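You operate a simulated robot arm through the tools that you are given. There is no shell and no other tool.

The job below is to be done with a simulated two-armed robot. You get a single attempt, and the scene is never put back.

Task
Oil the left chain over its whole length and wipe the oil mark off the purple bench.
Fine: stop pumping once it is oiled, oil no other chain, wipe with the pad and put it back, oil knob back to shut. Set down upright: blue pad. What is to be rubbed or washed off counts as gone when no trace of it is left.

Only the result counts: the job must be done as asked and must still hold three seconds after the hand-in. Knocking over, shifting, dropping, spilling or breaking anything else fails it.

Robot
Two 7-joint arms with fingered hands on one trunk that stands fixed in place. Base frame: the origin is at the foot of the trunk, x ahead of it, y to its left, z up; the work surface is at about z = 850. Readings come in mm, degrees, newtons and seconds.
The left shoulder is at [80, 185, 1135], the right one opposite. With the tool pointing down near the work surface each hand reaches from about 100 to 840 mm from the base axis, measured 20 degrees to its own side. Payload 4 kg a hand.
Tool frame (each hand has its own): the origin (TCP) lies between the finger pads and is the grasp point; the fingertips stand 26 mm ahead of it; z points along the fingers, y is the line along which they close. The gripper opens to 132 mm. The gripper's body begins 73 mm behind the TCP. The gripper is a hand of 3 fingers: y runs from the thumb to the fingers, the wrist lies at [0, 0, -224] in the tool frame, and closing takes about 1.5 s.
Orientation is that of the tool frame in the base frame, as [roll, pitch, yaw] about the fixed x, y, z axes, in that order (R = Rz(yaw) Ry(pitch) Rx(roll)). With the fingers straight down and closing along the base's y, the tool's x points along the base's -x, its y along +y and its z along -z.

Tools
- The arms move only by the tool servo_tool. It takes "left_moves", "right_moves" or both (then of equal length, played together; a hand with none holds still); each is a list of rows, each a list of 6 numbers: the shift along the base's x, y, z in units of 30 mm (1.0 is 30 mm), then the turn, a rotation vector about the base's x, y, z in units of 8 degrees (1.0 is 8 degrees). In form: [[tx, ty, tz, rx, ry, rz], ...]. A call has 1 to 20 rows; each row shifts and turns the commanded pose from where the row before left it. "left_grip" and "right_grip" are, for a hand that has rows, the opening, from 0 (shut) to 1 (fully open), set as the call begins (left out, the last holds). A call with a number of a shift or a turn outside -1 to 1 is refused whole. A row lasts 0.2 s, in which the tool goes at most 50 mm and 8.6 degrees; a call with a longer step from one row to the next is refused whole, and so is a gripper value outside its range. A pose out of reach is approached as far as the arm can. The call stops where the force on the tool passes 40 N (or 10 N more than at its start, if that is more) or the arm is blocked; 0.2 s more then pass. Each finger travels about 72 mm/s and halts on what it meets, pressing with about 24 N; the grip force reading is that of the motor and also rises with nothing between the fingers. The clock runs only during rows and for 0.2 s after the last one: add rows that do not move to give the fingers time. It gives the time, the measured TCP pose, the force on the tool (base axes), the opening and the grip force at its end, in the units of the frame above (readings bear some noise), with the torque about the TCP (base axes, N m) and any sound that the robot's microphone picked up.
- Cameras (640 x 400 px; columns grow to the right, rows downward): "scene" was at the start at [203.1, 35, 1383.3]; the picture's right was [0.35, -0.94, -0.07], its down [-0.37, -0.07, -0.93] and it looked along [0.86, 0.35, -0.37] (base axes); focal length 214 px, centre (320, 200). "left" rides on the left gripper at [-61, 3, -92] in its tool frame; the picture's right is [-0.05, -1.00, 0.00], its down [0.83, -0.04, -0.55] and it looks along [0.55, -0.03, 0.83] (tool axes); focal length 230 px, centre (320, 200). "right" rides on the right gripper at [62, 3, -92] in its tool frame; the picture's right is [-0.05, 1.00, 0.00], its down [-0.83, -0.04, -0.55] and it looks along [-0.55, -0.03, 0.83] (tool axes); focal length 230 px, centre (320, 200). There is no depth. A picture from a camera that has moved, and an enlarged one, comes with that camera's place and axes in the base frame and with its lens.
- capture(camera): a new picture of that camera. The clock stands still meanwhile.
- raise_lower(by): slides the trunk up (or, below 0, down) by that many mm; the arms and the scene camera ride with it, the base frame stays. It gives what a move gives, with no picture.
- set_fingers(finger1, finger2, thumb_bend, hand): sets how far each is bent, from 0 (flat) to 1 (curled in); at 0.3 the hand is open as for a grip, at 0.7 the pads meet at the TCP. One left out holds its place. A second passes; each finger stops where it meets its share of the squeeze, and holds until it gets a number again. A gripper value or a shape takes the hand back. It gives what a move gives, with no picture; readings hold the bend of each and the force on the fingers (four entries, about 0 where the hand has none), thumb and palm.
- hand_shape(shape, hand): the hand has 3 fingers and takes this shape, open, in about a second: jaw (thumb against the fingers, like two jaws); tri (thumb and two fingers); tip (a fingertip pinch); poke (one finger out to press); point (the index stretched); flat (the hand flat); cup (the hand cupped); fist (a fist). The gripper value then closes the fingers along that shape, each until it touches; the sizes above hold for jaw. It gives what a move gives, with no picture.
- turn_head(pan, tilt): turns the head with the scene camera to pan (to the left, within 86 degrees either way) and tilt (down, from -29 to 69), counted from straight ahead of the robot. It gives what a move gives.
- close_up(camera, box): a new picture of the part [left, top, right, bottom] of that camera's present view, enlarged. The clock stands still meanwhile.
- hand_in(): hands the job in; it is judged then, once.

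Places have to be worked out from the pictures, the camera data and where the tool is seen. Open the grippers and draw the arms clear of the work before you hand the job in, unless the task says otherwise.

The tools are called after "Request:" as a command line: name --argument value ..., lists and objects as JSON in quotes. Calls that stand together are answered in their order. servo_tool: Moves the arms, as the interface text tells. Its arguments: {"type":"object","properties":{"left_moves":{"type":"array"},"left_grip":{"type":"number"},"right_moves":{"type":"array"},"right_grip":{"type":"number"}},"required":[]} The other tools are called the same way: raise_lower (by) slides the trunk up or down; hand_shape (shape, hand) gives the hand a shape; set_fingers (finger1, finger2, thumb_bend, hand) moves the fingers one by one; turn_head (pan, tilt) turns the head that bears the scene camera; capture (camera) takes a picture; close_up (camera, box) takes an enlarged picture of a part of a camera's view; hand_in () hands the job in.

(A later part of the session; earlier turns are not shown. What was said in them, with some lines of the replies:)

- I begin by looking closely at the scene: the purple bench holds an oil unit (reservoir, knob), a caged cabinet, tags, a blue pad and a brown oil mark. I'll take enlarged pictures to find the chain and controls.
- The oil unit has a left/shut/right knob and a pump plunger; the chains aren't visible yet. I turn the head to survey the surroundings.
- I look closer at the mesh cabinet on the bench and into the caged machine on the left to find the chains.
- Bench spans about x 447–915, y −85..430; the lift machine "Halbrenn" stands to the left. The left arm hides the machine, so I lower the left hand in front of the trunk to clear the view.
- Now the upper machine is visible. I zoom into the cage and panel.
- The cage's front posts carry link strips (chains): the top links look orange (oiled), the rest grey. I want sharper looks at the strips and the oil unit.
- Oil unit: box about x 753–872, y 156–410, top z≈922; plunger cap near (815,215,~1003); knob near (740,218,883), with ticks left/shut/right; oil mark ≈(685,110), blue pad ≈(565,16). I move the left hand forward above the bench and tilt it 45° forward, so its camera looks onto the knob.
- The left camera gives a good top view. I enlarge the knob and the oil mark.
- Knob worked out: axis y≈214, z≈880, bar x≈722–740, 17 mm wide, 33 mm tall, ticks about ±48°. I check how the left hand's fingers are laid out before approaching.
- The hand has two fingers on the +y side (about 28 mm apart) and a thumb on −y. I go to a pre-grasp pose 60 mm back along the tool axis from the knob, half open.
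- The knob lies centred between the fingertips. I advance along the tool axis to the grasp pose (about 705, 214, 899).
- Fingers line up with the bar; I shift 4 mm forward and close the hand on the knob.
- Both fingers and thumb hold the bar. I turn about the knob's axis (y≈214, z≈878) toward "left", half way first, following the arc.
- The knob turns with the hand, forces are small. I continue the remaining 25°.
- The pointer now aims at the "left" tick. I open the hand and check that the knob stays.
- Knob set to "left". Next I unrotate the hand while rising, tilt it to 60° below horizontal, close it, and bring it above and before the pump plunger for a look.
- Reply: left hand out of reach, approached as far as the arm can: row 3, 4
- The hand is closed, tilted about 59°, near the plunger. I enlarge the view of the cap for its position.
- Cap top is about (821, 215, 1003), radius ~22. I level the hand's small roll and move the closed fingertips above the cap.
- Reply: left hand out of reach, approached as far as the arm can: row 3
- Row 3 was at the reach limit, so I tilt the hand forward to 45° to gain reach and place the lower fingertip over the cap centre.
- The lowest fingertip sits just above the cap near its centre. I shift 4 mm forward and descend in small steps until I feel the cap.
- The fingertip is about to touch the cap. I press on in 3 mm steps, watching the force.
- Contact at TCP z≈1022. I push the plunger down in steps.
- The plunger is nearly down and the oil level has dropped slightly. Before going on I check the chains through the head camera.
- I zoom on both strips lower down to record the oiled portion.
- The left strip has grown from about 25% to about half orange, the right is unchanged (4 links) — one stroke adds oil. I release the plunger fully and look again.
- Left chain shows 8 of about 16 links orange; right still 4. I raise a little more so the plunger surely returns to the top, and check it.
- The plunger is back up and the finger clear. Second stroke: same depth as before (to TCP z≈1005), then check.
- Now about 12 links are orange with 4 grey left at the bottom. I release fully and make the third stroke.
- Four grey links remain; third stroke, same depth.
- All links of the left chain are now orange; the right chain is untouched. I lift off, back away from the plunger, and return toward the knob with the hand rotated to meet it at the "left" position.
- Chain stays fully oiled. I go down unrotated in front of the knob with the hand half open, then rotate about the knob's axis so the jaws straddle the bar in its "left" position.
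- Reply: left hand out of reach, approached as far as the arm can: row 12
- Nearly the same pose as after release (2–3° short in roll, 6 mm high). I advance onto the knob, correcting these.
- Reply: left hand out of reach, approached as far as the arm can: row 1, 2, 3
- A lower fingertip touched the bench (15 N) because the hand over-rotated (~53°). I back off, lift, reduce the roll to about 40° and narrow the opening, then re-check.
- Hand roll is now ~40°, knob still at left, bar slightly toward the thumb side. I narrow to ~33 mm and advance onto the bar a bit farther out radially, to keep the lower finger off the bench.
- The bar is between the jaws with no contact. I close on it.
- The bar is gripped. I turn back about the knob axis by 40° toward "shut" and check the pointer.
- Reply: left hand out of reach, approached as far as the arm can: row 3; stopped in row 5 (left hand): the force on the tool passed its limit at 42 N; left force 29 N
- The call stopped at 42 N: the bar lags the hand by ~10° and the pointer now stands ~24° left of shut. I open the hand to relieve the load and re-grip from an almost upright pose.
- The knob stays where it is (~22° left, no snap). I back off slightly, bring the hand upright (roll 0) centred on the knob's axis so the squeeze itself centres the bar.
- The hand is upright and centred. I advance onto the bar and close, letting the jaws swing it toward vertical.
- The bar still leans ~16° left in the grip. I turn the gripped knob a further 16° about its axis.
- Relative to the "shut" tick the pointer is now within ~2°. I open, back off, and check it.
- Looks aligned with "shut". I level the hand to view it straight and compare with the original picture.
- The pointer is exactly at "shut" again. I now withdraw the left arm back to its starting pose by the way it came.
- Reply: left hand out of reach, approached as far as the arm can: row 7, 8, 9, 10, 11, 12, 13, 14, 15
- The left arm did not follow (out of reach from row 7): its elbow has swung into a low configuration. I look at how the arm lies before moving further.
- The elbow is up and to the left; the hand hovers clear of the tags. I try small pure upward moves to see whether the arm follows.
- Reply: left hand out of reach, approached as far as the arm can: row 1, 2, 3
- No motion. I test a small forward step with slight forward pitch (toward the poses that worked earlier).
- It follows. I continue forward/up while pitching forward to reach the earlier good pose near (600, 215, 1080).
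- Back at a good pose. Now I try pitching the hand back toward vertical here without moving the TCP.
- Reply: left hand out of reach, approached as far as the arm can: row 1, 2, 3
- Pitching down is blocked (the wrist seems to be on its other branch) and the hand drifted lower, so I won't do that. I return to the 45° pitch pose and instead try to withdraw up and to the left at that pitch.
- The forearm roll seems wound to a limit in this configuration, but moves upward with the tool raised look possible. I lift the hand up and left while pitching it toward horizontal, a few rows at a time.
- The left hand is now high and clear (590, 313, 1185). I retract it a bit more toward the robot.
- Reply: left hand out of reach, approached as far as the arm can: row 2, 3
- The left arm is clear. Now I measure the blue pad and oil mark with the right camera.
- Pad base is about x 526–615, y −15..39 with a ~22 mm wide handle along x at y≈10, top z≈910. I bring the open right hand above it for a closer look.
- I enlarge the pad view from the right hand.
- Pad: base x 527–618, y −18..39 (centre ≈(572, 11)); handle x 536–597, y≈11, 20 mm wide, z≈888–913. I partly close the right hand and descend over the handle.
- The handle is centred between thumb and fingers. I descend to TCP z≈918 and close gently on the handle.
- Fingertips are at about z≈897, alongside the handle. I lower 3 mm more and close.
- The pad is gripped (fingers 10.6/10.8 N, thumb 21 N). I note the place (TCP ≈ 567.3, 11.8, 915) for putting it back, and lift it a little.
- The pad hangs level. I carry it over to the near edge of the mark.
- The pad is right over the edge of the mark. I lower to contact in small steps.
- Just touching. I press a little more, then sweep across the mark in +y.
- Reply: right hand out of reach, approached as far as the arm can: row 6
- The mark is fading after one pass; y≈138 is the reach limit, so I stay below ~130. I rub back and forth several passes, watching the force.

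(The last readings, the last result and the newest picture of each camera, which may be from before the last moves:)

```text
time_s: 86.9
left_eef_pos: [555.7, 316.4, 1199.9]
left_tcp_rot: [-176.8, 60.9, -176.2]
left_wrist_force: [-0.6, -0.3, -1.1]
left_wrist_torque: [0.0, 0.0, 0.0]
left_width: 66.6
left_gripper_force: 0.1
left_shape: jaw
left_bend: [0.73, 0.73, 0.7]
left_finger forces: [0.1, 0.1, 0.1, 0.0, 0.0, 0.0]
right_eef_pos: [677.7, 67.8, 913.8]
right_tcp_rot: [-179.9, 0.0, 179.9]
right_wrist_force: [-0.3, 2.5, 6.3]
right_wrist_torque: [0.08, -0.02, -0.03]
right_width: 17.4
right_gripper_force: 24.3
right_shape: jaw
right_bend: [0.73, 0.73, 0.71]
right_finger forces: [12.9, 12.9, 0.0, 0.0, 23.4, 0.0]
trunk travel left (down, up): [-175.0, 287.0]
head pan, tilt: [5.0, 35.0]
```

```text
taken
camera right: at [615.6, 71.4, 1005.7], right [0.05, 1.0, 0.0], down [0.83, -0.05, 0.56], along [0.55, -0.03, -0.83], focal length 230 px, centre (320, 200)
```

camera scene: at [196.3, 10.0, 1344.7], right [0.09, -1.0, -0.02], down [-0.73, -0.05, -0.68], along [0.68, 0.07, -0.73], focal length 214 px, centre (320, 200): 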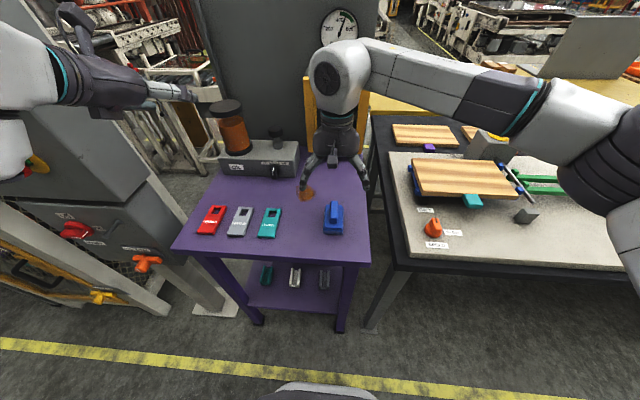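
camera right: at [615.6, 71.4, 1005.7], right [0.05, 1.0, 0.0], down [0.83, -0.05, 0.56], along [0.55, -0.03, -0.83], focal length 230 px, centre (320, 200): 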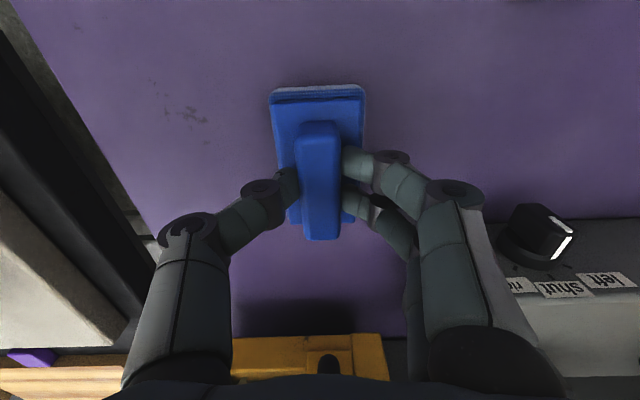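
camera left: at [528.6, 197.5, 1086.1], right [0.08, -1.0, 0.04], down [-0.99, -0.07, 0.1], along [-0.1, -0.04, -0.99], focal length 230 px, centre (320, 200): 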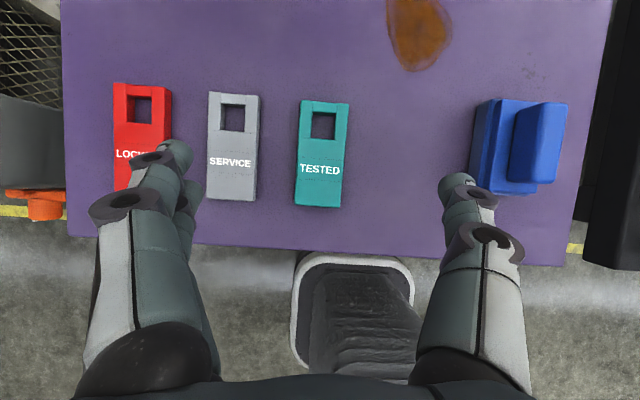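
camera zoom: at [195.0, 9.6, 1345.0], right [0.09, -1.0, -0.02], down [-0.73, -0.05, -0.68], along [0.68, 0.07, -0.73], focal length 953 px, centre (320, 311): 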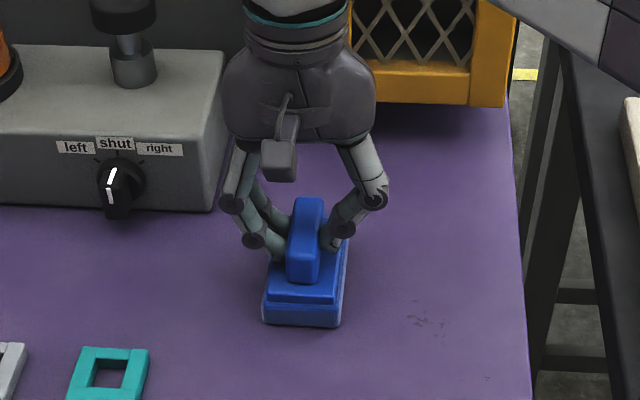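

The visible surface looks clean. I move the pad aside (lifting slightly) and inspect closely for residue.

Request:
servo_tool --right_moves '[[0, 0, 0.3, 0, 0, 0], [-0.5, -0.8, 0.4, 0, 0, 0], [-0.5, -0.8, 0.3, 0, 0, 0], [-0.5, -0.8, 0, 0, 0, 0]]'

Request:
close_up --camera "scene" --box '[270, 160, 340, 220]'

Request:
capture --camera "right"

Request:
close_up --camera "right" --box '[340, 150, 500, 270]'

```text
time_s: 87.9
left_eef_pos: [555.8, 316.8, 1199.5]
left_tcp_rot: [-177.0, 60.7, -176.3]
left_wrist_force: [0.7, -0.2, 0.6]
left_wrist_torque: [0.01, 0.02, 0.0]
left_width: 66.6
left_gripper_force: 0.0
left_shape: jaw
left_bend: [0.73, 0.73, 0.7]
left_finger forces: [0.1, 0.0, 0.0, 0.0, 0.0, 0.0]
right_eef_pos: [632.2, -5.8, 941.0]
right_tcp_rot: [179.9, 0.1, 180.0]
right_wrist_force: [-0.7, 0.7, -0.7]
right_wrist_torque: [0.06, 0.03, 0.0]
right_width: 17.2
right_gripper_force: 23.8
right_shape: jaw
right_bend: [0.73, 0.72, 0.7]
right_finger forces: [11.5, 11.7, 0.1, 0.0, 23.1, 0.0]
trunk travel left (down, up): [-175.0, 287.0]
head pan, tilt: [5.0, 35.0]
```

```text
6.67 times, centred on (305, 190) of scene
camera zoom: at [195.4, 8.6, 1344.9], right [0.09, -1.0, -0.02], down [-0.73, -0.05, -0.68], along [0.68, 0.07, -0.73], focal length 1430 px, centre (420, 267)
```

zoom: 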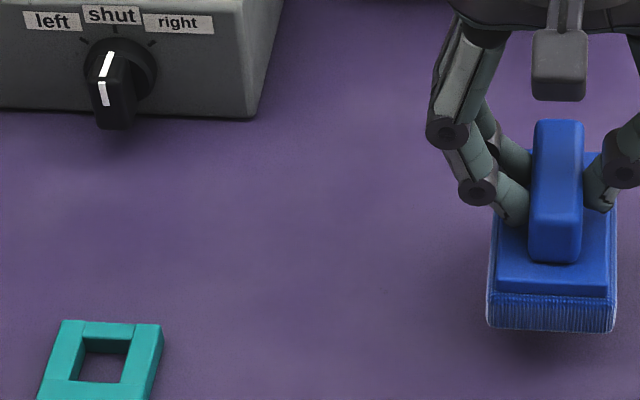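

```text
taken
camera right: at [570.7, -2.0, 1034.4], right [0.05, 1.0, 0.0], down [0.83, -0.05, 0.55], along [0.55, -0.03, -0.83], focal length 230 px, centre (320, 200)
```

right: 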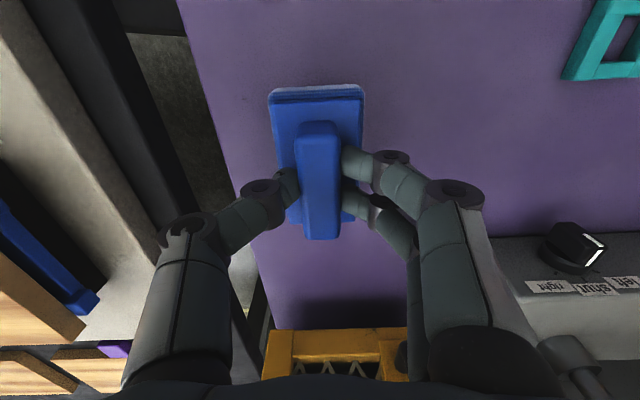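

```text
3.33 times, centred on (420, 210) of right
camera zoom: at [570.7, -2.0, 1034.4], right [0.05, 1.0, 0.0], down [0.83, -0.05, 0.55], along [0.55, -0.03, -0.83], focal length 767 px, centre (-13, 167)
```

zoom: 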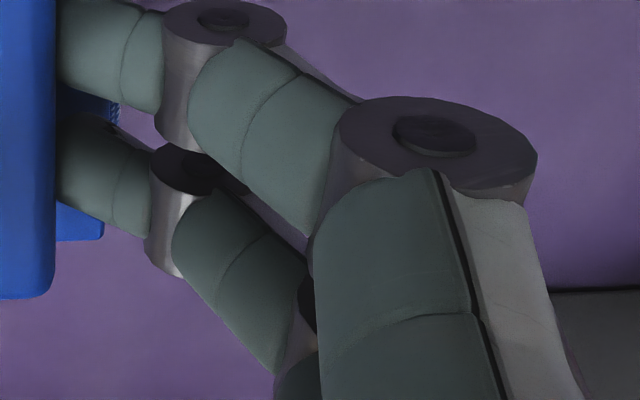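

No orange left to see. For certainty about the edges (near x≈638 and far x≈723) I do further passes with the pad shifted nearer, then farther.

Request:
servo_tool --right_moves '[[0.3, 0.8, 0, 0, 0, 0], [0.3, 0.8, -0.3, 0, 0, 0], [0.3, 0.8, -0.4, 0, 0, 0], [0, 0, -0.3, 0, 0, 0], [0, 0.35, 0, 0, 0, 0], [0, 0.35, 0, 0, 0, 0], [0, 0.35, 0, 0, 0, 0], [0, 0.35, 0, 0, 0, 0], [0, 0.35, 0, 0, 0, 0], [0, 0.35, 0, 0, 0, 0], [0, -0.35, 0, 0, 0, 0], [0, -0.35, 0, 0, 0, 0], [0, -0.35, 0, 0, 0, 0], [0, -0.35, 0, 0, 0, 0], [0, -0.35, 0, 0, 0, 0], [0, -0.35, 0, 0, 0, 0]]'

Request:
servo_tool --right_moves '[[0.4, 0, 0, 0, 0, 0], [0.4, 0.1, 0, 0, 0, 0], [0, 0.3, 0, 0, 0, 0], [0, 0.3, 0, 0, 0, 0], [0, 0.3, 0, 0, 0, 0], [0, 0.3, 0, 0, 0, 0], [0, 0.3, 0, 0, 0, 0], [0, -0.3, 0, 0, 0, 0], [0, -0.3, 0, 0, 0, 0], [0, -0.3, 0, 0, 0, 0], [0, -0.3, 0, 0, 0, 0], [0, -0.3, 0, 0, 0, 0]]'

Request:
close_up --camera "scene" --box '[270, 140, 360, 220]'

```text
time_s: 91.3
left_eef_pos: [555.3, 318.7, 1199.9]
left_tcp_rot: [-176.8, 60.9, -176.2]
left_wrist_force: [0.3, -0.5, 1.0]
left_wrist_torque: [0.0, 0.01, -0.02]
left_width: 66.5
left_gripper_force: 0.0
left_shape: jaw
left_bend: [0.73, 0.73, 0.7]
left_finger forces: [0.0, 0.1, 0.0, 0.1, 0.0, 0.0]
right_eef_pos: [659.7, 66.7, 914.0]
right_tcp_rot: [-180.0, 0.0, 179.8]
right_wrist_force: [0.3, 3.6, 8.3]
right_wrist_torque: [0.11, -0.02, -0.01]
right_width: 17.4
right_gripper_force: 24.3
right_shape: jaw
right_bend: [0.73, 0.72, 0.71]
right_finger forces: [13.3, 13.3, 0.1, 0.1, 22.6, 0.1]
trunk travel left (down, up): [-175.0, 287.0]
head pan, tilt: [5.0, 35.0]
```

```text
time_s: 93.9
left_eef_pos: [555.8, 317.5, 1199.3]
left_tcp_rot: [-176.8, 60.8, -176.1]
left_wrist_force: [0.6, 0.8, 0.2]
left_wrist_torque: [-0.01, -0.02, 0.0]
left_width: 66.7
left_gripper_force: 0.0
left_shape: jaw
left_bend: [0.73, 0.73, 0.7]
left_finger forces: [0.0, 0.0, 0.0, 0.0, 0.0, 0.0]
right_eef_pos: [682.5, 71.3, 914.3]
right_tcp_rot: [179.9, 0.0, 179.9]
right_wrist_force: [1.8, 1.7, 5.7]
right_wrist_torque: [0.09, -0.04, 0.01]
right_width: 17.4
right_gripper_force: 23.8
right_shape: jaw
right_bend: [0.73, 0.73, 0.71]
right_finger forces: [12.9, 12.9, 0.1, 0.0, 23.5, 0.0]
trunk travel left (down, up): [-175.0, 287.0]
head pan, tilt: [5.0, 35.0]
```

```text
5.00 times, centred on (315, 180) of scene
camera zoom: at [195.0, 9.8, 1345.0], right [0.09, -1.0, -0.02], down [-0.73, -0.05, -0.68], along [0.68, 0.07, -0.73], focal length 1072 px, centre (345, 300)
```

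zoom: 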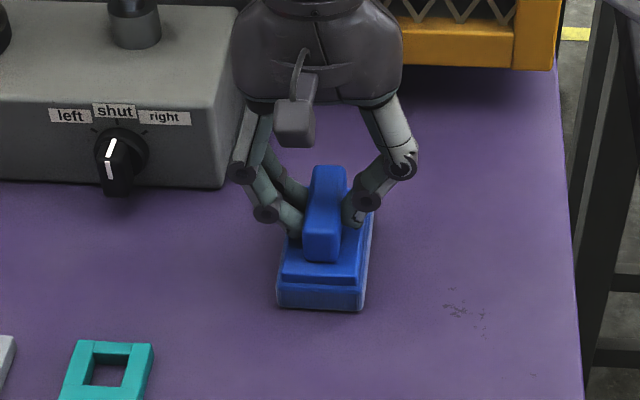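

The bench looks clean. I lift the pad and carry it back above its original spot.

Request:
servo_tool --right_moves '[[0, 0, 0.4, 0, 0, 0], [0, 0, 0.6, 0, 0, 0], [-0.767, -0.397, 0, 0, 0, 0], [-0.767, -0.397, 0, 0, 0, 0], [-0.767, -0.397, 0, 0, 0, 0], [-0.767, -0.397, 0, 0, 0, 0], [-0.767, -0.397, 0, 0, 0, 0], [0, 0, 0, 0, 0, 0]]'

Request:
close_up --camera "scene" --box '[270, 150, 366, 240]'

Request:
close_up --camera "scene" --box '[280, 170, 330, 215]'

Request:
capture --camera "right"

```text
time_s: 95.7
left_eef_pos: [557.2, 317.9, 1198.8]
left_tcp_rot: [-176.7, 60.9, -176.1]
left_wrist_force: [0.1, 0.2, -0.1]
left_wrist_torque: [0.01, 0.01, 0.02]
left_width: 66.7
left_gripper_force: 0.0
left_shape: jaw
left_bend: [0.73, 0.73, 0.7]
left_finger forces: [0.1, 0.0, 0.0, 0.1, 0.1, 0.0]
right_eef_pos: [568.3, 11.0, 942.1]
right_tcp_rot: [-179.9, -0.1, 179.9]
right_wrist_force: [-0.1, 0.0, -1.3]
right_wrist_torque: [0.01, -0.02, -0.01]
right_width: 17.3
right_gripper_force: 23.9
right_shape: jaw
right_bend: [0.73, 0.72, 0.7]
right_finger forces: [11.5, 11.6, 0.1, 0.1, 23.1, 0.0]
trunk travel left (down, up): [-175.0, 287.0]
head pan, tilt: [5.0, 35.0]
```

```text
4.44 times, centred on (318, 195) of scene
camera zoom: at [196.0, 10.2, 1344.8], right [0.09, -1.0, -0.02], down [-0.73, -0.05, -0.68], along [0.68, 0.07, -0.73], focal length 953 px, centre (329, 222)
```

zoom: 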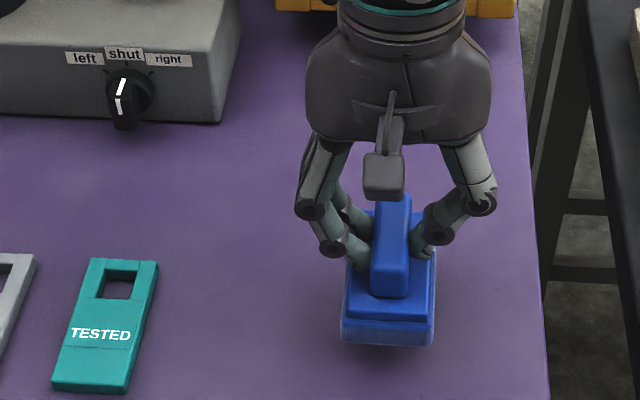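

```text
8.89 times, centred on (305, 192) of scene
camera zoom: at [196.0, 10.2, 1344.8], right [0.09, -1.0, -0.02], down [-0.73, -0.05, -0.68], along [0.68, 0.07, -0.73], focal length 1906 px, centre (453, 267)
```

zoom: 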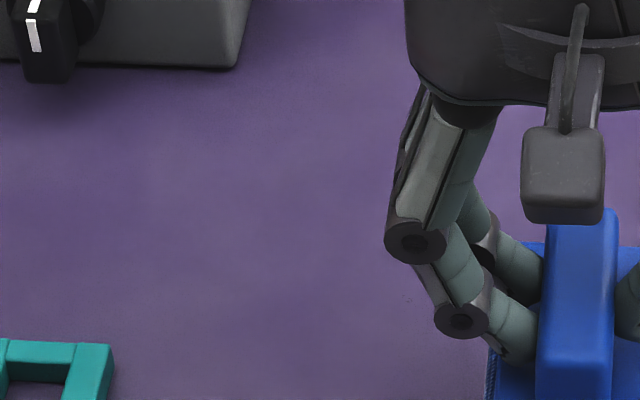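

```text
taken
camera right: at [507.3, 14.8, 1034.4], right [0.05, 1.0, 0.0], down [0.83, -0.04, 0.55], along [0.55, -0.03, -0.83], focal length 230 px, centre (320, 200)
```

right: 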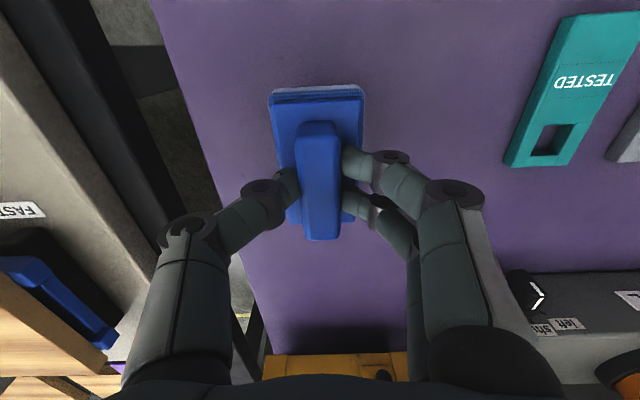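

The surface shows no trace. The pad is above its original place (568.3, 11.0); I lower it to the bench.

Request:
servo_tool --right_moves '[[-0.02, 0.02, -0.4, 0, 0, 0], [0, 0, -0.3, 0, 0, 0], [0, 0, -0.1, 0, 0, 0], [0, 0, -0.06, 0, 0, 0], [0, 0, 0, 0, 0, 0]]'

```text
time_s: 96.9
left_eef_pos: [555.9, 317.0, 1199.2]
left_tcp_rot: [-176.8, 60.8, -176.2]
left_wrist_force: [0.7, 0.7, 0.1]
left_wrist_torque: [-0.02, 0.02, 0.0]
left_width: 66.8
left_gripper_force: 0.0
left_shape: jaw
left_bend: [0.73, 0.73, 0.7]
left_finger forces: [0.0, 0.0, 0.0, 0.0, 0.0, 0.1]
right_eef_pos: [567.9, 11.8, 916.0]
right_tcp_rot: [-179.9, -0.1, 180.0]
right_wrist_force: [-0.3, -0.3, -1.5]
right_wrist_torque: [0.01, -0.01, -0.03]
right_width: 17.2
right_gripper_force: 24.1
right_shape: jaw
right_bend: [0.73, 0.72, 0.7]
right_finger forces: [11.7, 11.4, 0.1, 0.0, 23.0, 0.0]
trunk travel left (down, up): [-175.0, 287.0]
head pan, tilt: [5.0, 35.0]
```

Almost down; a last 1.5–2 mm to set it on the bench.

Request:
servo_tool --right_moves '[[0, 0, -0.04, 0, 0, 0], [0, 0, -0.03, 0, 0, 0], [0, 0, 0, 0, 0, 0]]'

```text
time_s: 97.7
left_eef_pos: [556.0, 317.9, 1198.4]
left_tcp_rot: [-176.8, 60.8, -176.2]
left_wrist_force: [-1.0, 0.1, 0.1]
left_wrist_torque: [-0.03, 0.02, 0.02]
left_width: 66.6
left_gripper_force: 0.0
left_shape: jaw
left_bend: [0.73, 0.73, 0.7]
left_finger forces: [0.0, 0.0, 0.1, 0.1, 0.1, 0.0]
right_eef_pos: [567.0, 11.5, 914.8]
right_tcp_rot: [180.0, 0.0, 179.9]
right_wrist_force: [-0.1, -0.7, 0.4]
right_wrist_torque: [-0.03, 0.0, 0.04]
right_width: 17.3
right_gripper_force: 24.3
right_shape: jaw
right_bend: [0.73, 0.72, 0.7]
right_finger forces: [11.4, 11.5, 0.0, 0.0, 23.1, 0.0]
trunk travel left (down, up): [-175.0, 287.0]
head pan, tilt: [5.0, 35.0]
```

One more millimetre until contact shows, then I open the fingers.

Request:
servo_tool --right_moves '[[0, 0, -0.03, 0, 0, 0], [0, 0, 0, 0, 0, 0]]'

```text
time_s: 98.3
left_eef_pos: [555.4, 317.0, 1199.6]
left_tcp_rot: [-176.8, 60.7, -176.2]
left_wrist_force: [0.1, -0.2, 0.3]
left_wrist_torque: [0.01, -0.01, 0.0]
left_width: 66.5
left_gripper_force: 0.1
left_shape: jaw
left_bend: [0.73, 0.73, 0.7]
left_finger forces: [0.1, 0.0, 0.0, 0.0, 0.0, 0.1]
right_eef_pos: [569.0, 11.9, 913.3]
right_tcp_rot: [-180.0, -0.2, 179.9]
right_wrist_force: [-0.1, 0.8, -0.3]
right_wrist_torque: [0.02, -0.03, -0.01]
right_width: 17.2
right_gripper_force: 24.1
right_shape: jaw
right_bend: [0.73, 0.72, 0.7]
right_finger forces: [11.5, 11.6, 0.0, 0.1, 23.0, 0.0]
trunk travel left (down, up): [-175.0, 287.0]
head pan, tilt: [5.0, 35.0]
```

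Still no contact force (the pad sat ~1 mm higher in the grip after rubbing). I lower in 1 mm steps.

Request:
servo_tool --right_moves '[[0, 0, -0.035, 0, 0, 0], [0, 0, 0, 0, 0, 0]]'

Request:
servo_tool --right_moves '[[0, 0, -0.02, 0, 0, 0], [0, 0, 0, 0, 0, 0]]'

Request:
close_up --camera "scene" --box '[300, 180, 370, 245]'

```text
time_s: 98.9
left_eef_pos: [555.6, 317.2, 1199.8]
left_tcp_rot: [-176.8, 60.9, -176.1]
left_wrist_force: [0.3, -0.4, -0.3]
left_wrist_torque: [0.02, 0.02, -0.03]
left_width: 66.8
left_gripper_force: 0.1
left_shape: jaw
left_bend: [0.73, 0.73, 0.7]
left_finger forces: [0.0, 0.0, 0.0, 0.1, 0.0, 0.0]
right_eef_pos: [567.7, 11.7, 913.9]
right_tcp_rot: [179.9, 0.1, 179.9]
right_wrist_force: [-0.3, -0.2, 5.2]
right_wrist_torque: [0.04, -0.01, -0.01]
right_width: 17.5
right_gripper_force: 23.8
right_shape: jaw
right_bend: [0.73, 0.72, 0.71]
right_finger forces: [11.6, 11.9, 0.1, 0.0, 23.7, 0.1]
trunk travel left (down, up): [-175.0, 287.0]
head pan, tilt: [5.0, 35.0]
```

```text
time_s: 99.5
left_eef_pos: [555.3, 316.4, 1198.7]
left_tcp_rot: [-176.8, 60.9, -176.3]
left_wrist_force: [0.5, 0.2, 0.2]
left_wrist_torque: [-0.03, -0.02, -0.01]
left_width: 66.8
left_gripper_force: 0.2
left_shape: jaw
left_bend: [0.73, 0.73, 0.7]
left_finger forces: [0.1, 0.0, 0.0, 0.0, 0.0, 0.0]
right_eef_pos: [569.2, 11.7, 913.3]
right_tcp_rot: [179.9, 0.0, 179.9]
right_wrist_force: [0.4, -1.1, 9.3]
right_wrist_torque: [0.01, -0.03, 0.02]
right_width: 17.4
right_gripper_force: 24.4
right_shape: jaw
right_bend: [0.73, 0.73, 0.71]
right_finger forces: [11.7, 11.8, 0.0, 0.0, 24.5, 0.1]
trunk travel left (down, up): [-175.0, 287.0]
head pan, tilt: [5.0, 35.0]
```

```text
6.15 times, centred on (335, 212) of scene
camera zoom: at [194.7, 9.6, 1345.1], right [0.09, -1.0, -0.02], down [-0.73, -0.05, -0.68], along [0.68, 0.07, -0.73], focal length 1320 px, centre (228, 123)
```

zoom: 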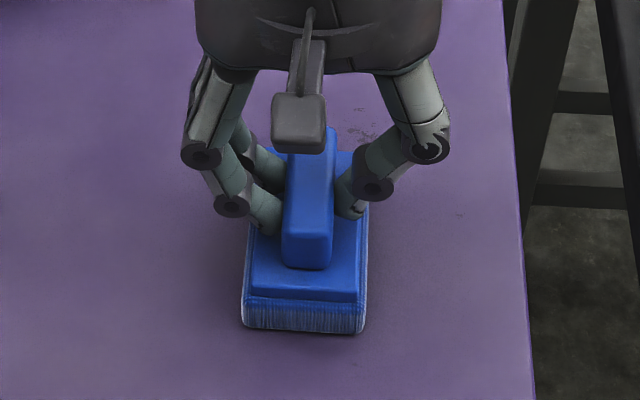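

The pad is on the bench (9 N). I ease off the pressure, open the hand, and rise straight up.

Request:
servo_tool --right_moves '[[0, 0, 0.03, 0, 0, 0], [0, 0, 0, 0, 0, 0]]'

Request:
servo_tool --right_moves '[[0, 0, 0, 0, 0, 0], [0, 0, 0, 0, 0, 0], [0, 0, 0, 0, 0, 0], [0, 0, 0, 0, 0, 0], [0, 0, 0.3, 0, 0, 0], [0, 0, 0.6, 0, 0, 0], [0, 0, 1, 0, 0, 0], [0, 0, 1, 0, 0, 0]]' --right_grip 0.5

Request:
capture --camera "right"

Request:
close_up --camera "right" --box '[270, 55, 366, 185]'

Request:
close_up --camera "scene" --box '[280, 130, 400, 250]'

```text
time_s: 100.1
left_eef_pos: [555.8, 316.2, 1201.1]
left_tcp_rot: [-176.8, 60.8, -176.3]
left_wrist_force: [0.1, -0.3, -0.3]
left_wrist_torque: [0.0, 0.02, 0.02]
left_width: 66.6
left_gripper_force: 0.0
left_shape: jaw
left_bend: [0.73, 0.73, 0.7]
left_finger forces: [0.0, 0.0, 0.0, 0.0, 0.0, 0.1]
right_eef_pos: [568.8, 12.0, 912.5]
right_tcp_rot: [-180.0, 0.0, 179.9]
right_wrist_force: [0.7, 0.2, 6.9]
right_wrist_torque: [0.02, -0.02, 0.0]
right_width: 17.4
right_gripper_force: 24.5
right_shape: jaw
right_bend: [0.73, 0.72, 0.71]
right_finger forces: [12.0, 12.0, 0.0, 0.1, 23.7, 0.1]
trunk travel left (down, up): [-175.0, 287.0]
head pan, tilt: [5.0, 35.0]
```

```text
time_s: 101.9
left_eef_pos: [556.2, 318.0, 1199.9]
left_tcp_rot: [-176.7, 60.8, -176.3]
left_wrist_force: [-0.8, 0.3, 0.7]
left_wrist_torque: [0.0, 0.02, -0.02]
left_width: 66.4
left_gripper_force: 0.3
left_shape: jaw
left_bend: [0.73, 0.73, 0.7]
left_finger forces: [0.0, 0.0, 0.1, 0.1, 0.1, 0.0]
right_eef_pos: [567.2, 11.8, 999.3]
right_tcp_rot: [180.0, -0.1, 179.7]
right_wrist_force: [0.9, -0.4, -0.1]
right_wrist_torque: [0.01, 0.0, -0.01]
right_width: 65.5
right_gripper_force: 0.1
right_shape: jaw
right_bend: [0.73, 0.73, 0.7]
right_finger forces: [0.1, 0.0, 0.1, 0.1, 0.0, 0.0]
trunk travel left (down, up): [-175.0, 287.0]
head pan, tilt: [5.0, 35.0]
```

```text
taken
camera right: at [505.6, 15.1, 1092.0], right [0.05, 1.0, 0.0], down [0.83, -0.05, 0.55], along [0.55, -0.03, -0.83], focal length 230 px, centre (320, 200)
```

right: 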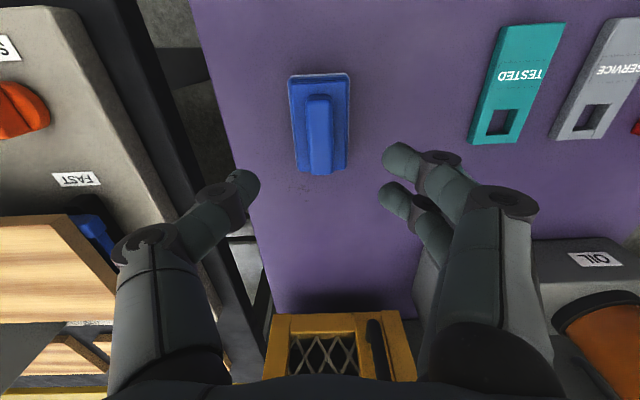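

```text
3.08 times, centred on (318, 120) of right
camera zoom: at [505.6, 15.1, 1092.0], right [0.05, 1.0, 0.0], down [0.83, -0.05, 0.55], along [0.55, -0.03, -0.83], focal length 708 px, centre (326, 446)
```

zoom: 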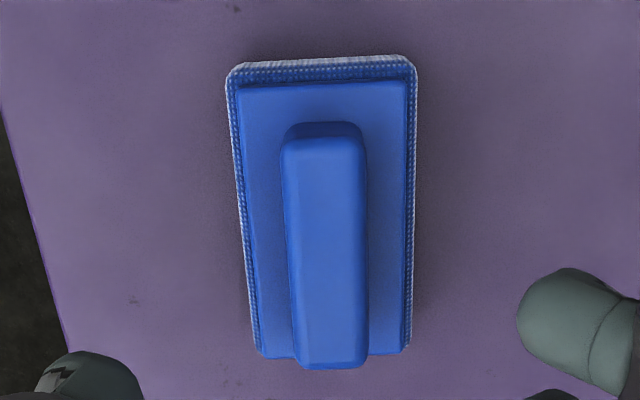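

```text
3.33 times, centred on (340, 190) of scene
camera zoom: at [195.0, 9.9, 1345.0], right [0.09, -1.0, -0.02], down [-0.73, -0.05, -0.68], along [0.68, 0.07, -0.73], focal length 715 px, centre (253, 233)
```

zoom: 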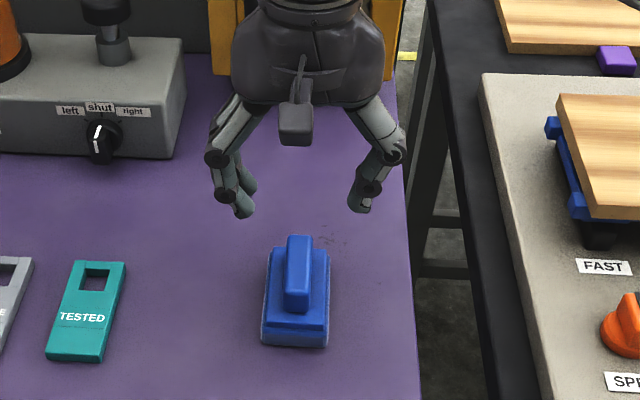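

The pad stands upright at its old place (within ~2–3 mm). I draw the right arm back to its starting pose with the hand open.

Request:
servo_tool --right_moves '[[0, 0, 0.8, 0, 0, 0], [-0.1, -0.38, 1, 0, 0, 0], [-0.1, -0.38, 1, 0, 0, 0], [-0.1, -0.38, 1, 0, 0, 0], [-0.1, -0.38, 1, 0, 0, 0], [-0.1, -0.38, 1, 0, 0, 0], [-0.1, -0.38, 1, 0, 0, 0], [-0.1, -0.38, 1, 0, 0, 0], [-0.1, -0.38, 1, 0, 0, 0], [-0.1, -0.38, 1, 0, 0, 0], [0, 0, 0.4, 0, 0, 0]]' --right_grip 1.0

Request:
capture --camera "right"

Request:
close_up --camera "right" --box '[330, 50, 450, 170]'

Request:
capture --camera "scene"

Request:
close_up --camera "scene" --box '[280, 170, 350, 230]'

```text
time_s: 104.3
left_eef_pos: [556.3, 317.6, 1199.1]
left_tcp_rot: [-176.7, 60.9, -176.2]
left_wrist_force: [-0.5, 0.5, -0.2]
left_wrist_torque: [0.01, -0.03, 0.02]
left_width: 66.6
left_gripper_force: 0.1
left_shape: jaw
left_bend: [0.73, 0.73, 0.7]
left_finger forces: [0.1, 0.0, 0.1, 0.0, 0.1, 0.0]
right_eef_pos: [541.1, -91.3, 1307.1]
right_tcp_rot: [-180.0, -0.1, 179.9]
right_wrist_force: [-0.6, -0.8, -0.8]
right_wrist_torque: [-0.03, -0.01, 0.03]
right_width: 131.8
right_gripper_force: 0.1
right_shape: jaw
right_bend: [0.3, 0.3, 0.3]
right_finger forces: [0.1, 0.0, 0.0, 0.1, 0.0, 0.0]
trunk travel left (down, up): [-175.0, 287.0]
head pan, tilt: [5.0, 35.0]
```

```text
taken
camera right: at [479.5, -88.6, 1398.0], right [0.05, 1.0, 0.0], down [0.83, -0.04, 0.55], along [0.55, -0.03, -0.83], focal length 230 px, centre (320, 200)
```

right: 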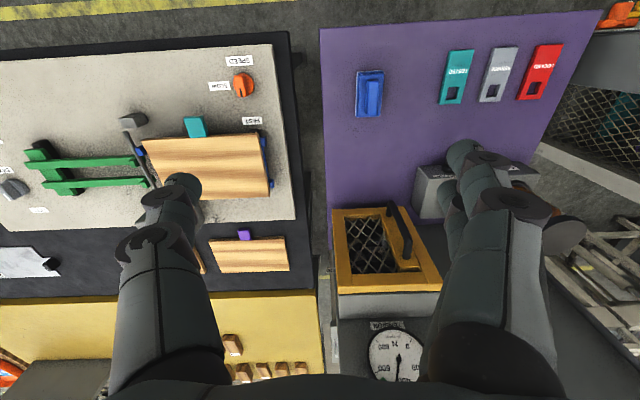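

```text
3.33 times, centred on (390, 110) of right
camera zoom: at [479.5, -88.6, 1398.0], right [0.05, 1.0, 0.0], down [0.83, -0.04, 0.55], along [0.55, -0.03, -0.83], focal length 767 px, centre (87, 500)
```

zoom: 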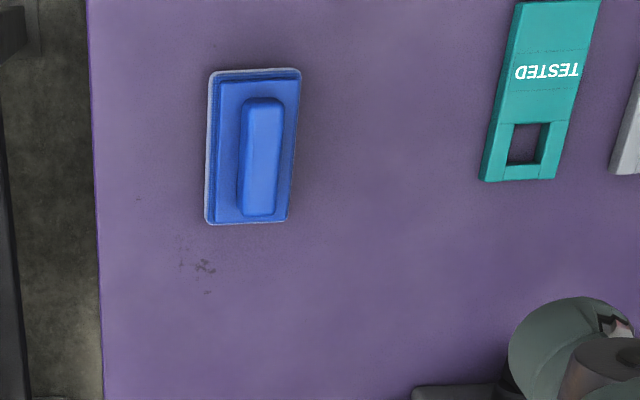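

```text
taken
camera scene: at [195.6, 10.3, 1344.8], right [0.09, -1.0, -0.02], down [-0.73, -0.05, -0.68], along [0.68, 0.07, -0.73], focal length 214 px, centre (320, 200)
```

scene: 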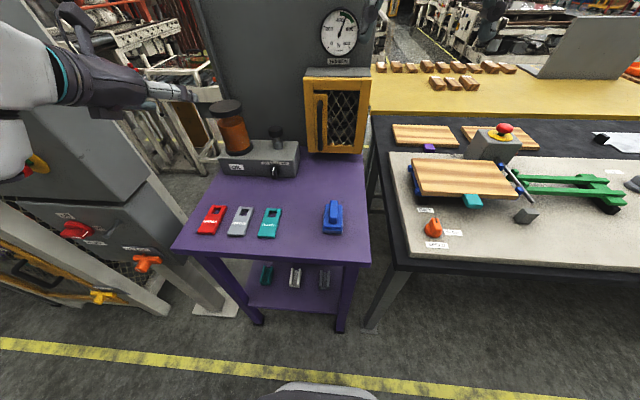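

```text
6.67 times, centred on (315, 200) of scene
camera zoom: at [195.6, 10.3, 1344.8], right [0.09, -1.0, -0.02], down [-0.73, -0.05, -0.68], along [0.68, 0.07, -0.73], focal length 1430 px, centre (353, 200)
```

zoom: 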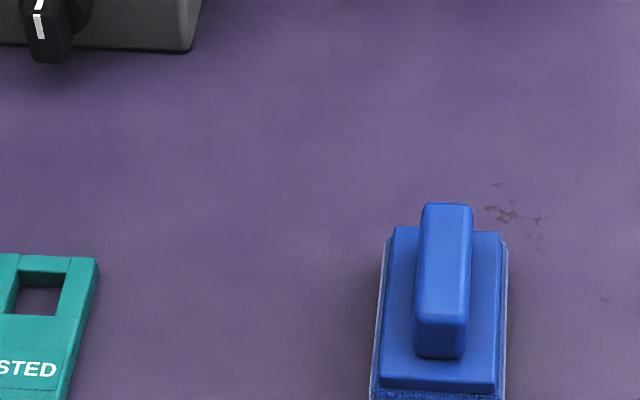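

The oil mark is gone in both views. I take a stronger enlargement of that spot, and check the chains and knob again.

Request:
close_up --camera "right" --box '[380, 115, 428, 160]'

Request:
turn_head --pan 58 --tilt 0

Request:
capture --camera "scene"

Request:
close_up --camera "scene" --box '[212, 85, 276, 145]'

Request:
close_up --camera "scene" --box '[212, 145, 276, 205]'

```text
8.89 times, centred on (404, 138) of right
camera zoom: at [479.5, -88.6, 1398.0], right [0.05, 1.0, 0.0], down [0.83, -0.04, 0.55], along [0.55, -0.03, -0.83], focal length 2045 px, centre (-427, 756)
```

zoom: 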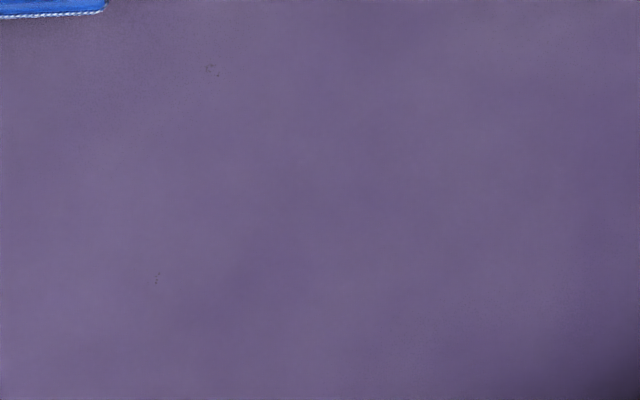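

```text
time_s: 105.5
left_eef_pos: [555.9, 318.4, 1199.6]
left_tcp_rot: [-176.8, 60.8, -176.1]
left_wrist_force: [-0.7, -0.8, 0.0]
left_wrist_torque: [0.01, -0.04, -0.01]
left_width: 66.8
left_gripper_force: 0.1
left_shape: jaw
left_bend: [0.73, 0.73, 0.7]
left_finger forces: [0.0, 0.0, 0.0, 0.1, 0.0, 0.0]
right_eef_pos: [541.8, -92.6, 1305.4]
right_tcp_rot: [-180.0, -0.1, 179.8]
right_wrist_force: [0.2, 1.1, 0.9]
right_wrist_torque: [0.0, 0.02, 0.01]
right_width: 131.7
right_gripper_force: 0.1
right_shape: jaw
right_bend: [0.3, 0.3, 0.3]
right_finger forces: [0.1, 0.0, 0.1, 0.1, 0.0, 0.0]
trunk travel left (down, up): [-175.0, 287.0]
head pan, tilt: [58.0, 0.0]
```

```text
taken
camera scene: at [168.2, 78.3, 1408.1], right [0.83, -0.53, -0.18], down [-0.21, 0.0, -0.98], along [0.52, 0.85, -0.11], focal length 214 px, centre (320, 200)
```

scene: 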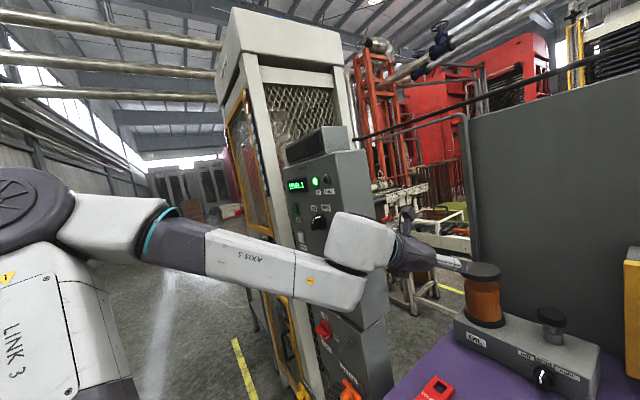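

```text
6.67 times, centred on (244, 115) of scene
camera zoom: at [168.2, 78.3, 1408.1], right [0.83, -0.53, -0.18], down [-0.21, 0.0, -0.98], along [0.52, 0.85, -0.11], focal length 1430 px, centre (827, 767)
```

zoom: 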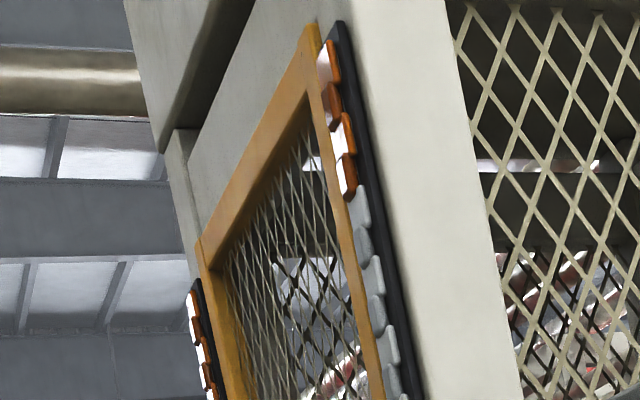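

```text
6.67 times, centred on (244, 175) of scene
camera zoom: at [168.2, 78.3, 1408.1], right [0.83, -0.53, -0.18], down [-0.21, 0.0, -0.98], along [0.52, 0.85, -0.11], focal length 1430 px, centre (827, 367)
```

zoom: 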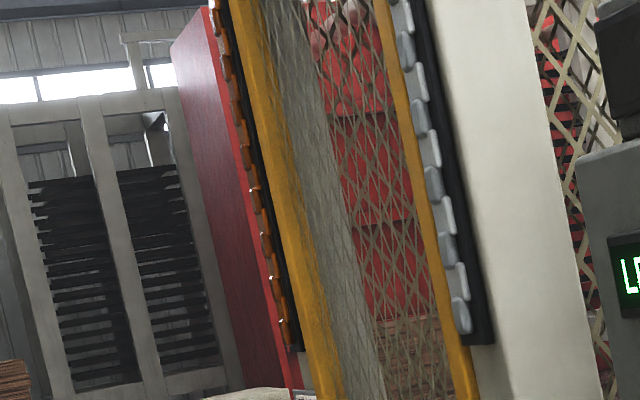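

Left chain fully oiled, right chain unchanged, mark gone. I open the left hand fully and take a last look at the knob and bench before handing in.

Request:
servo_tool --left_moves '[[0, 0, 0, 0, 0, 0], [0, 0, 0, 0, 0, 0], [0, 0, 0, 0, 0, 0], [0, 0, 0, 0, 0, 0], [0, 0, 0, 0, 0, 0], [0, 0, 0, 0, 0, 0]]' --left_grip 1.0

Request:
turn_head --pan 12 --tilt 28

Request:
capture --camera "scene"

Request:
close_up --camera "scene" --box '[240, 150, 340, 220]'

```text
time_s: 106.9
left_eef_pos: [555.9, 317.2, 1200.0]
left_tcp_rot: [-176.8, 60.8, -176.2]
left_wrist_force: [0.5, 0.6, 0.5]
left_wrist_torque: [-0.02, -0.01, 0.02]
left_width: 131.9
left_gripper_force: 0.0
left_shape: jaw
left_bend: [0.3, 0.3, 0.3]
left_finger forces: [0.0, 0.0, 0.0, 0.1, 0.0, 0.1]
right_eef_pos: [540.8, -92.2, 1306.0]
right_tcp_rot: [-180.0, -0.1, 179.9]
right_wrist_force: [-0.3, 0.2, -0.3]
right_wrist_torque: [0.01, -0.02, 0.02]
right_width: 132.0
right_gripper_force: 0.1
right_shape: jaw
right_bend: [0.3, 0.3, 0.3]
right_finger forces: [0.1, 0.0, 0.0, 0.0, 0.1, 0.0]
trunk travel left (down, up): [-175.0, 287.0]
head pan, tilt: [58.0, 0.0]
```

```text
time_s: 108.1
left_eef_pos: [555.7, 316.7, 1199.2]
left_tcp_rot: [-176.8, 60.9, -176.1]
left_wrist_force: [0.3, -0.6, -0.7]
left_wrist_torque: [-0.04, 0.0, -0.02]
left_width: 132.1
left_gripper_force: 0.0
left_shape: jaw
left_bend: [0.3, 0.3, 0.3]
left_finger forces: [0.0, 0.0, 0.0, 0.1, 0.0, 0.0]
right_eef_pos: [542.2, -92.7, 1305.7]
right_tcp_rot: [179.9, -0.1, 179.9]
right_wrist_force: [-0.5, -0.1, -0.7]
right_wrist_torque: [0.0, 0.0, 0.03]
right_width: 132.1
right_gripper_force: 0.0
right_shape: jaw
right_bend: [0.3, 0.3, 0.3]
right_finger forces: [0.0, 0.0, 0.0, 0.0, 0.0, 0.0]
trunk travel left (down, up): [-175.0, 287.0]
head pan, tilt: [12.0, 28.0]
```

```text
taken
camera scene: at [199.3, 21.1, 1355.3], right [0.2, -0.98, -0.04], down [-0.63, -0.1, -0.77], along [0.75, 0.18, -0.64], focal length 214 px, centre (320, 200)
```

scene: 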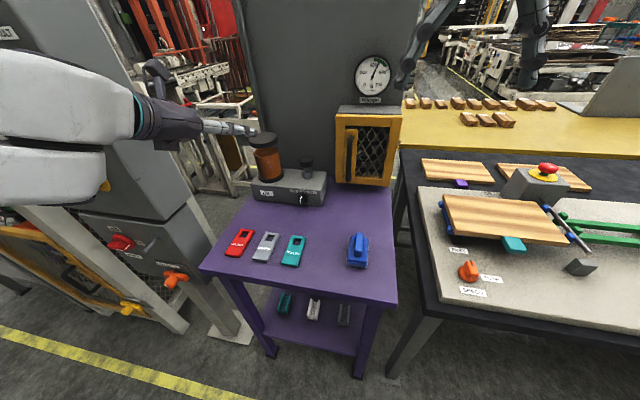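

```text
5.71 times, centred on (290, 185) of scene
camera zoom: at [199.3, 21.1, 1355.3], right [0.2, -0.98, -0.04], down [-0.63, -0.1, -0.77], along [0.75, 0.18, -0.64], focal length 1226 px, centre (491, 286)
```

zoom: 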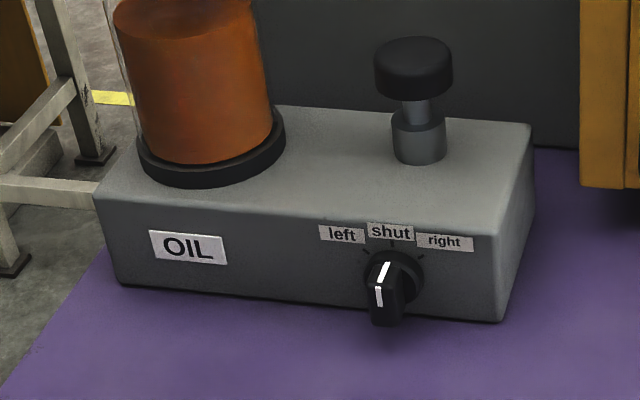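

Everything checks out. The knob is at "shut" and the plunger is up. The left chain is fully oiled and the right one untouched. The bench is clean, the pad is upright in its place, and both hands are open and clear. I hand in.

Request:
hand_in

```text
The job is handed in.
```

The left chain is oiled over its whole length and the oil mark is gone from the purple bench; the job is handed in.

- **Oiling:** it took three pump strokes with the knob on "left". I stopped as soon as every link showed oiled. The right chain is unchanged, with only its top four links oiled, as at the start.
- **Oil knob:** it is back at "shut", with the pointer on the tick.
- **Wiping:** I rubbed the mark off with the blue pad over several passes. No trace shows in enlarged pictures from above.
- **Blue pad:** it stands upright in its old place, within about 2–3 mm.
- **Arms:** both hands are open and clear. The right arm is back at its starting pose.
- **Left arm:** its elbow ended up in a position from which I could not return it to its start. It is parked about 350 mm above the bench, touching nothing.

While I was setting up to turn the knob back, a left fingertip briefly pressed the bench with about 15 N. Nothing looked moved afterwards.
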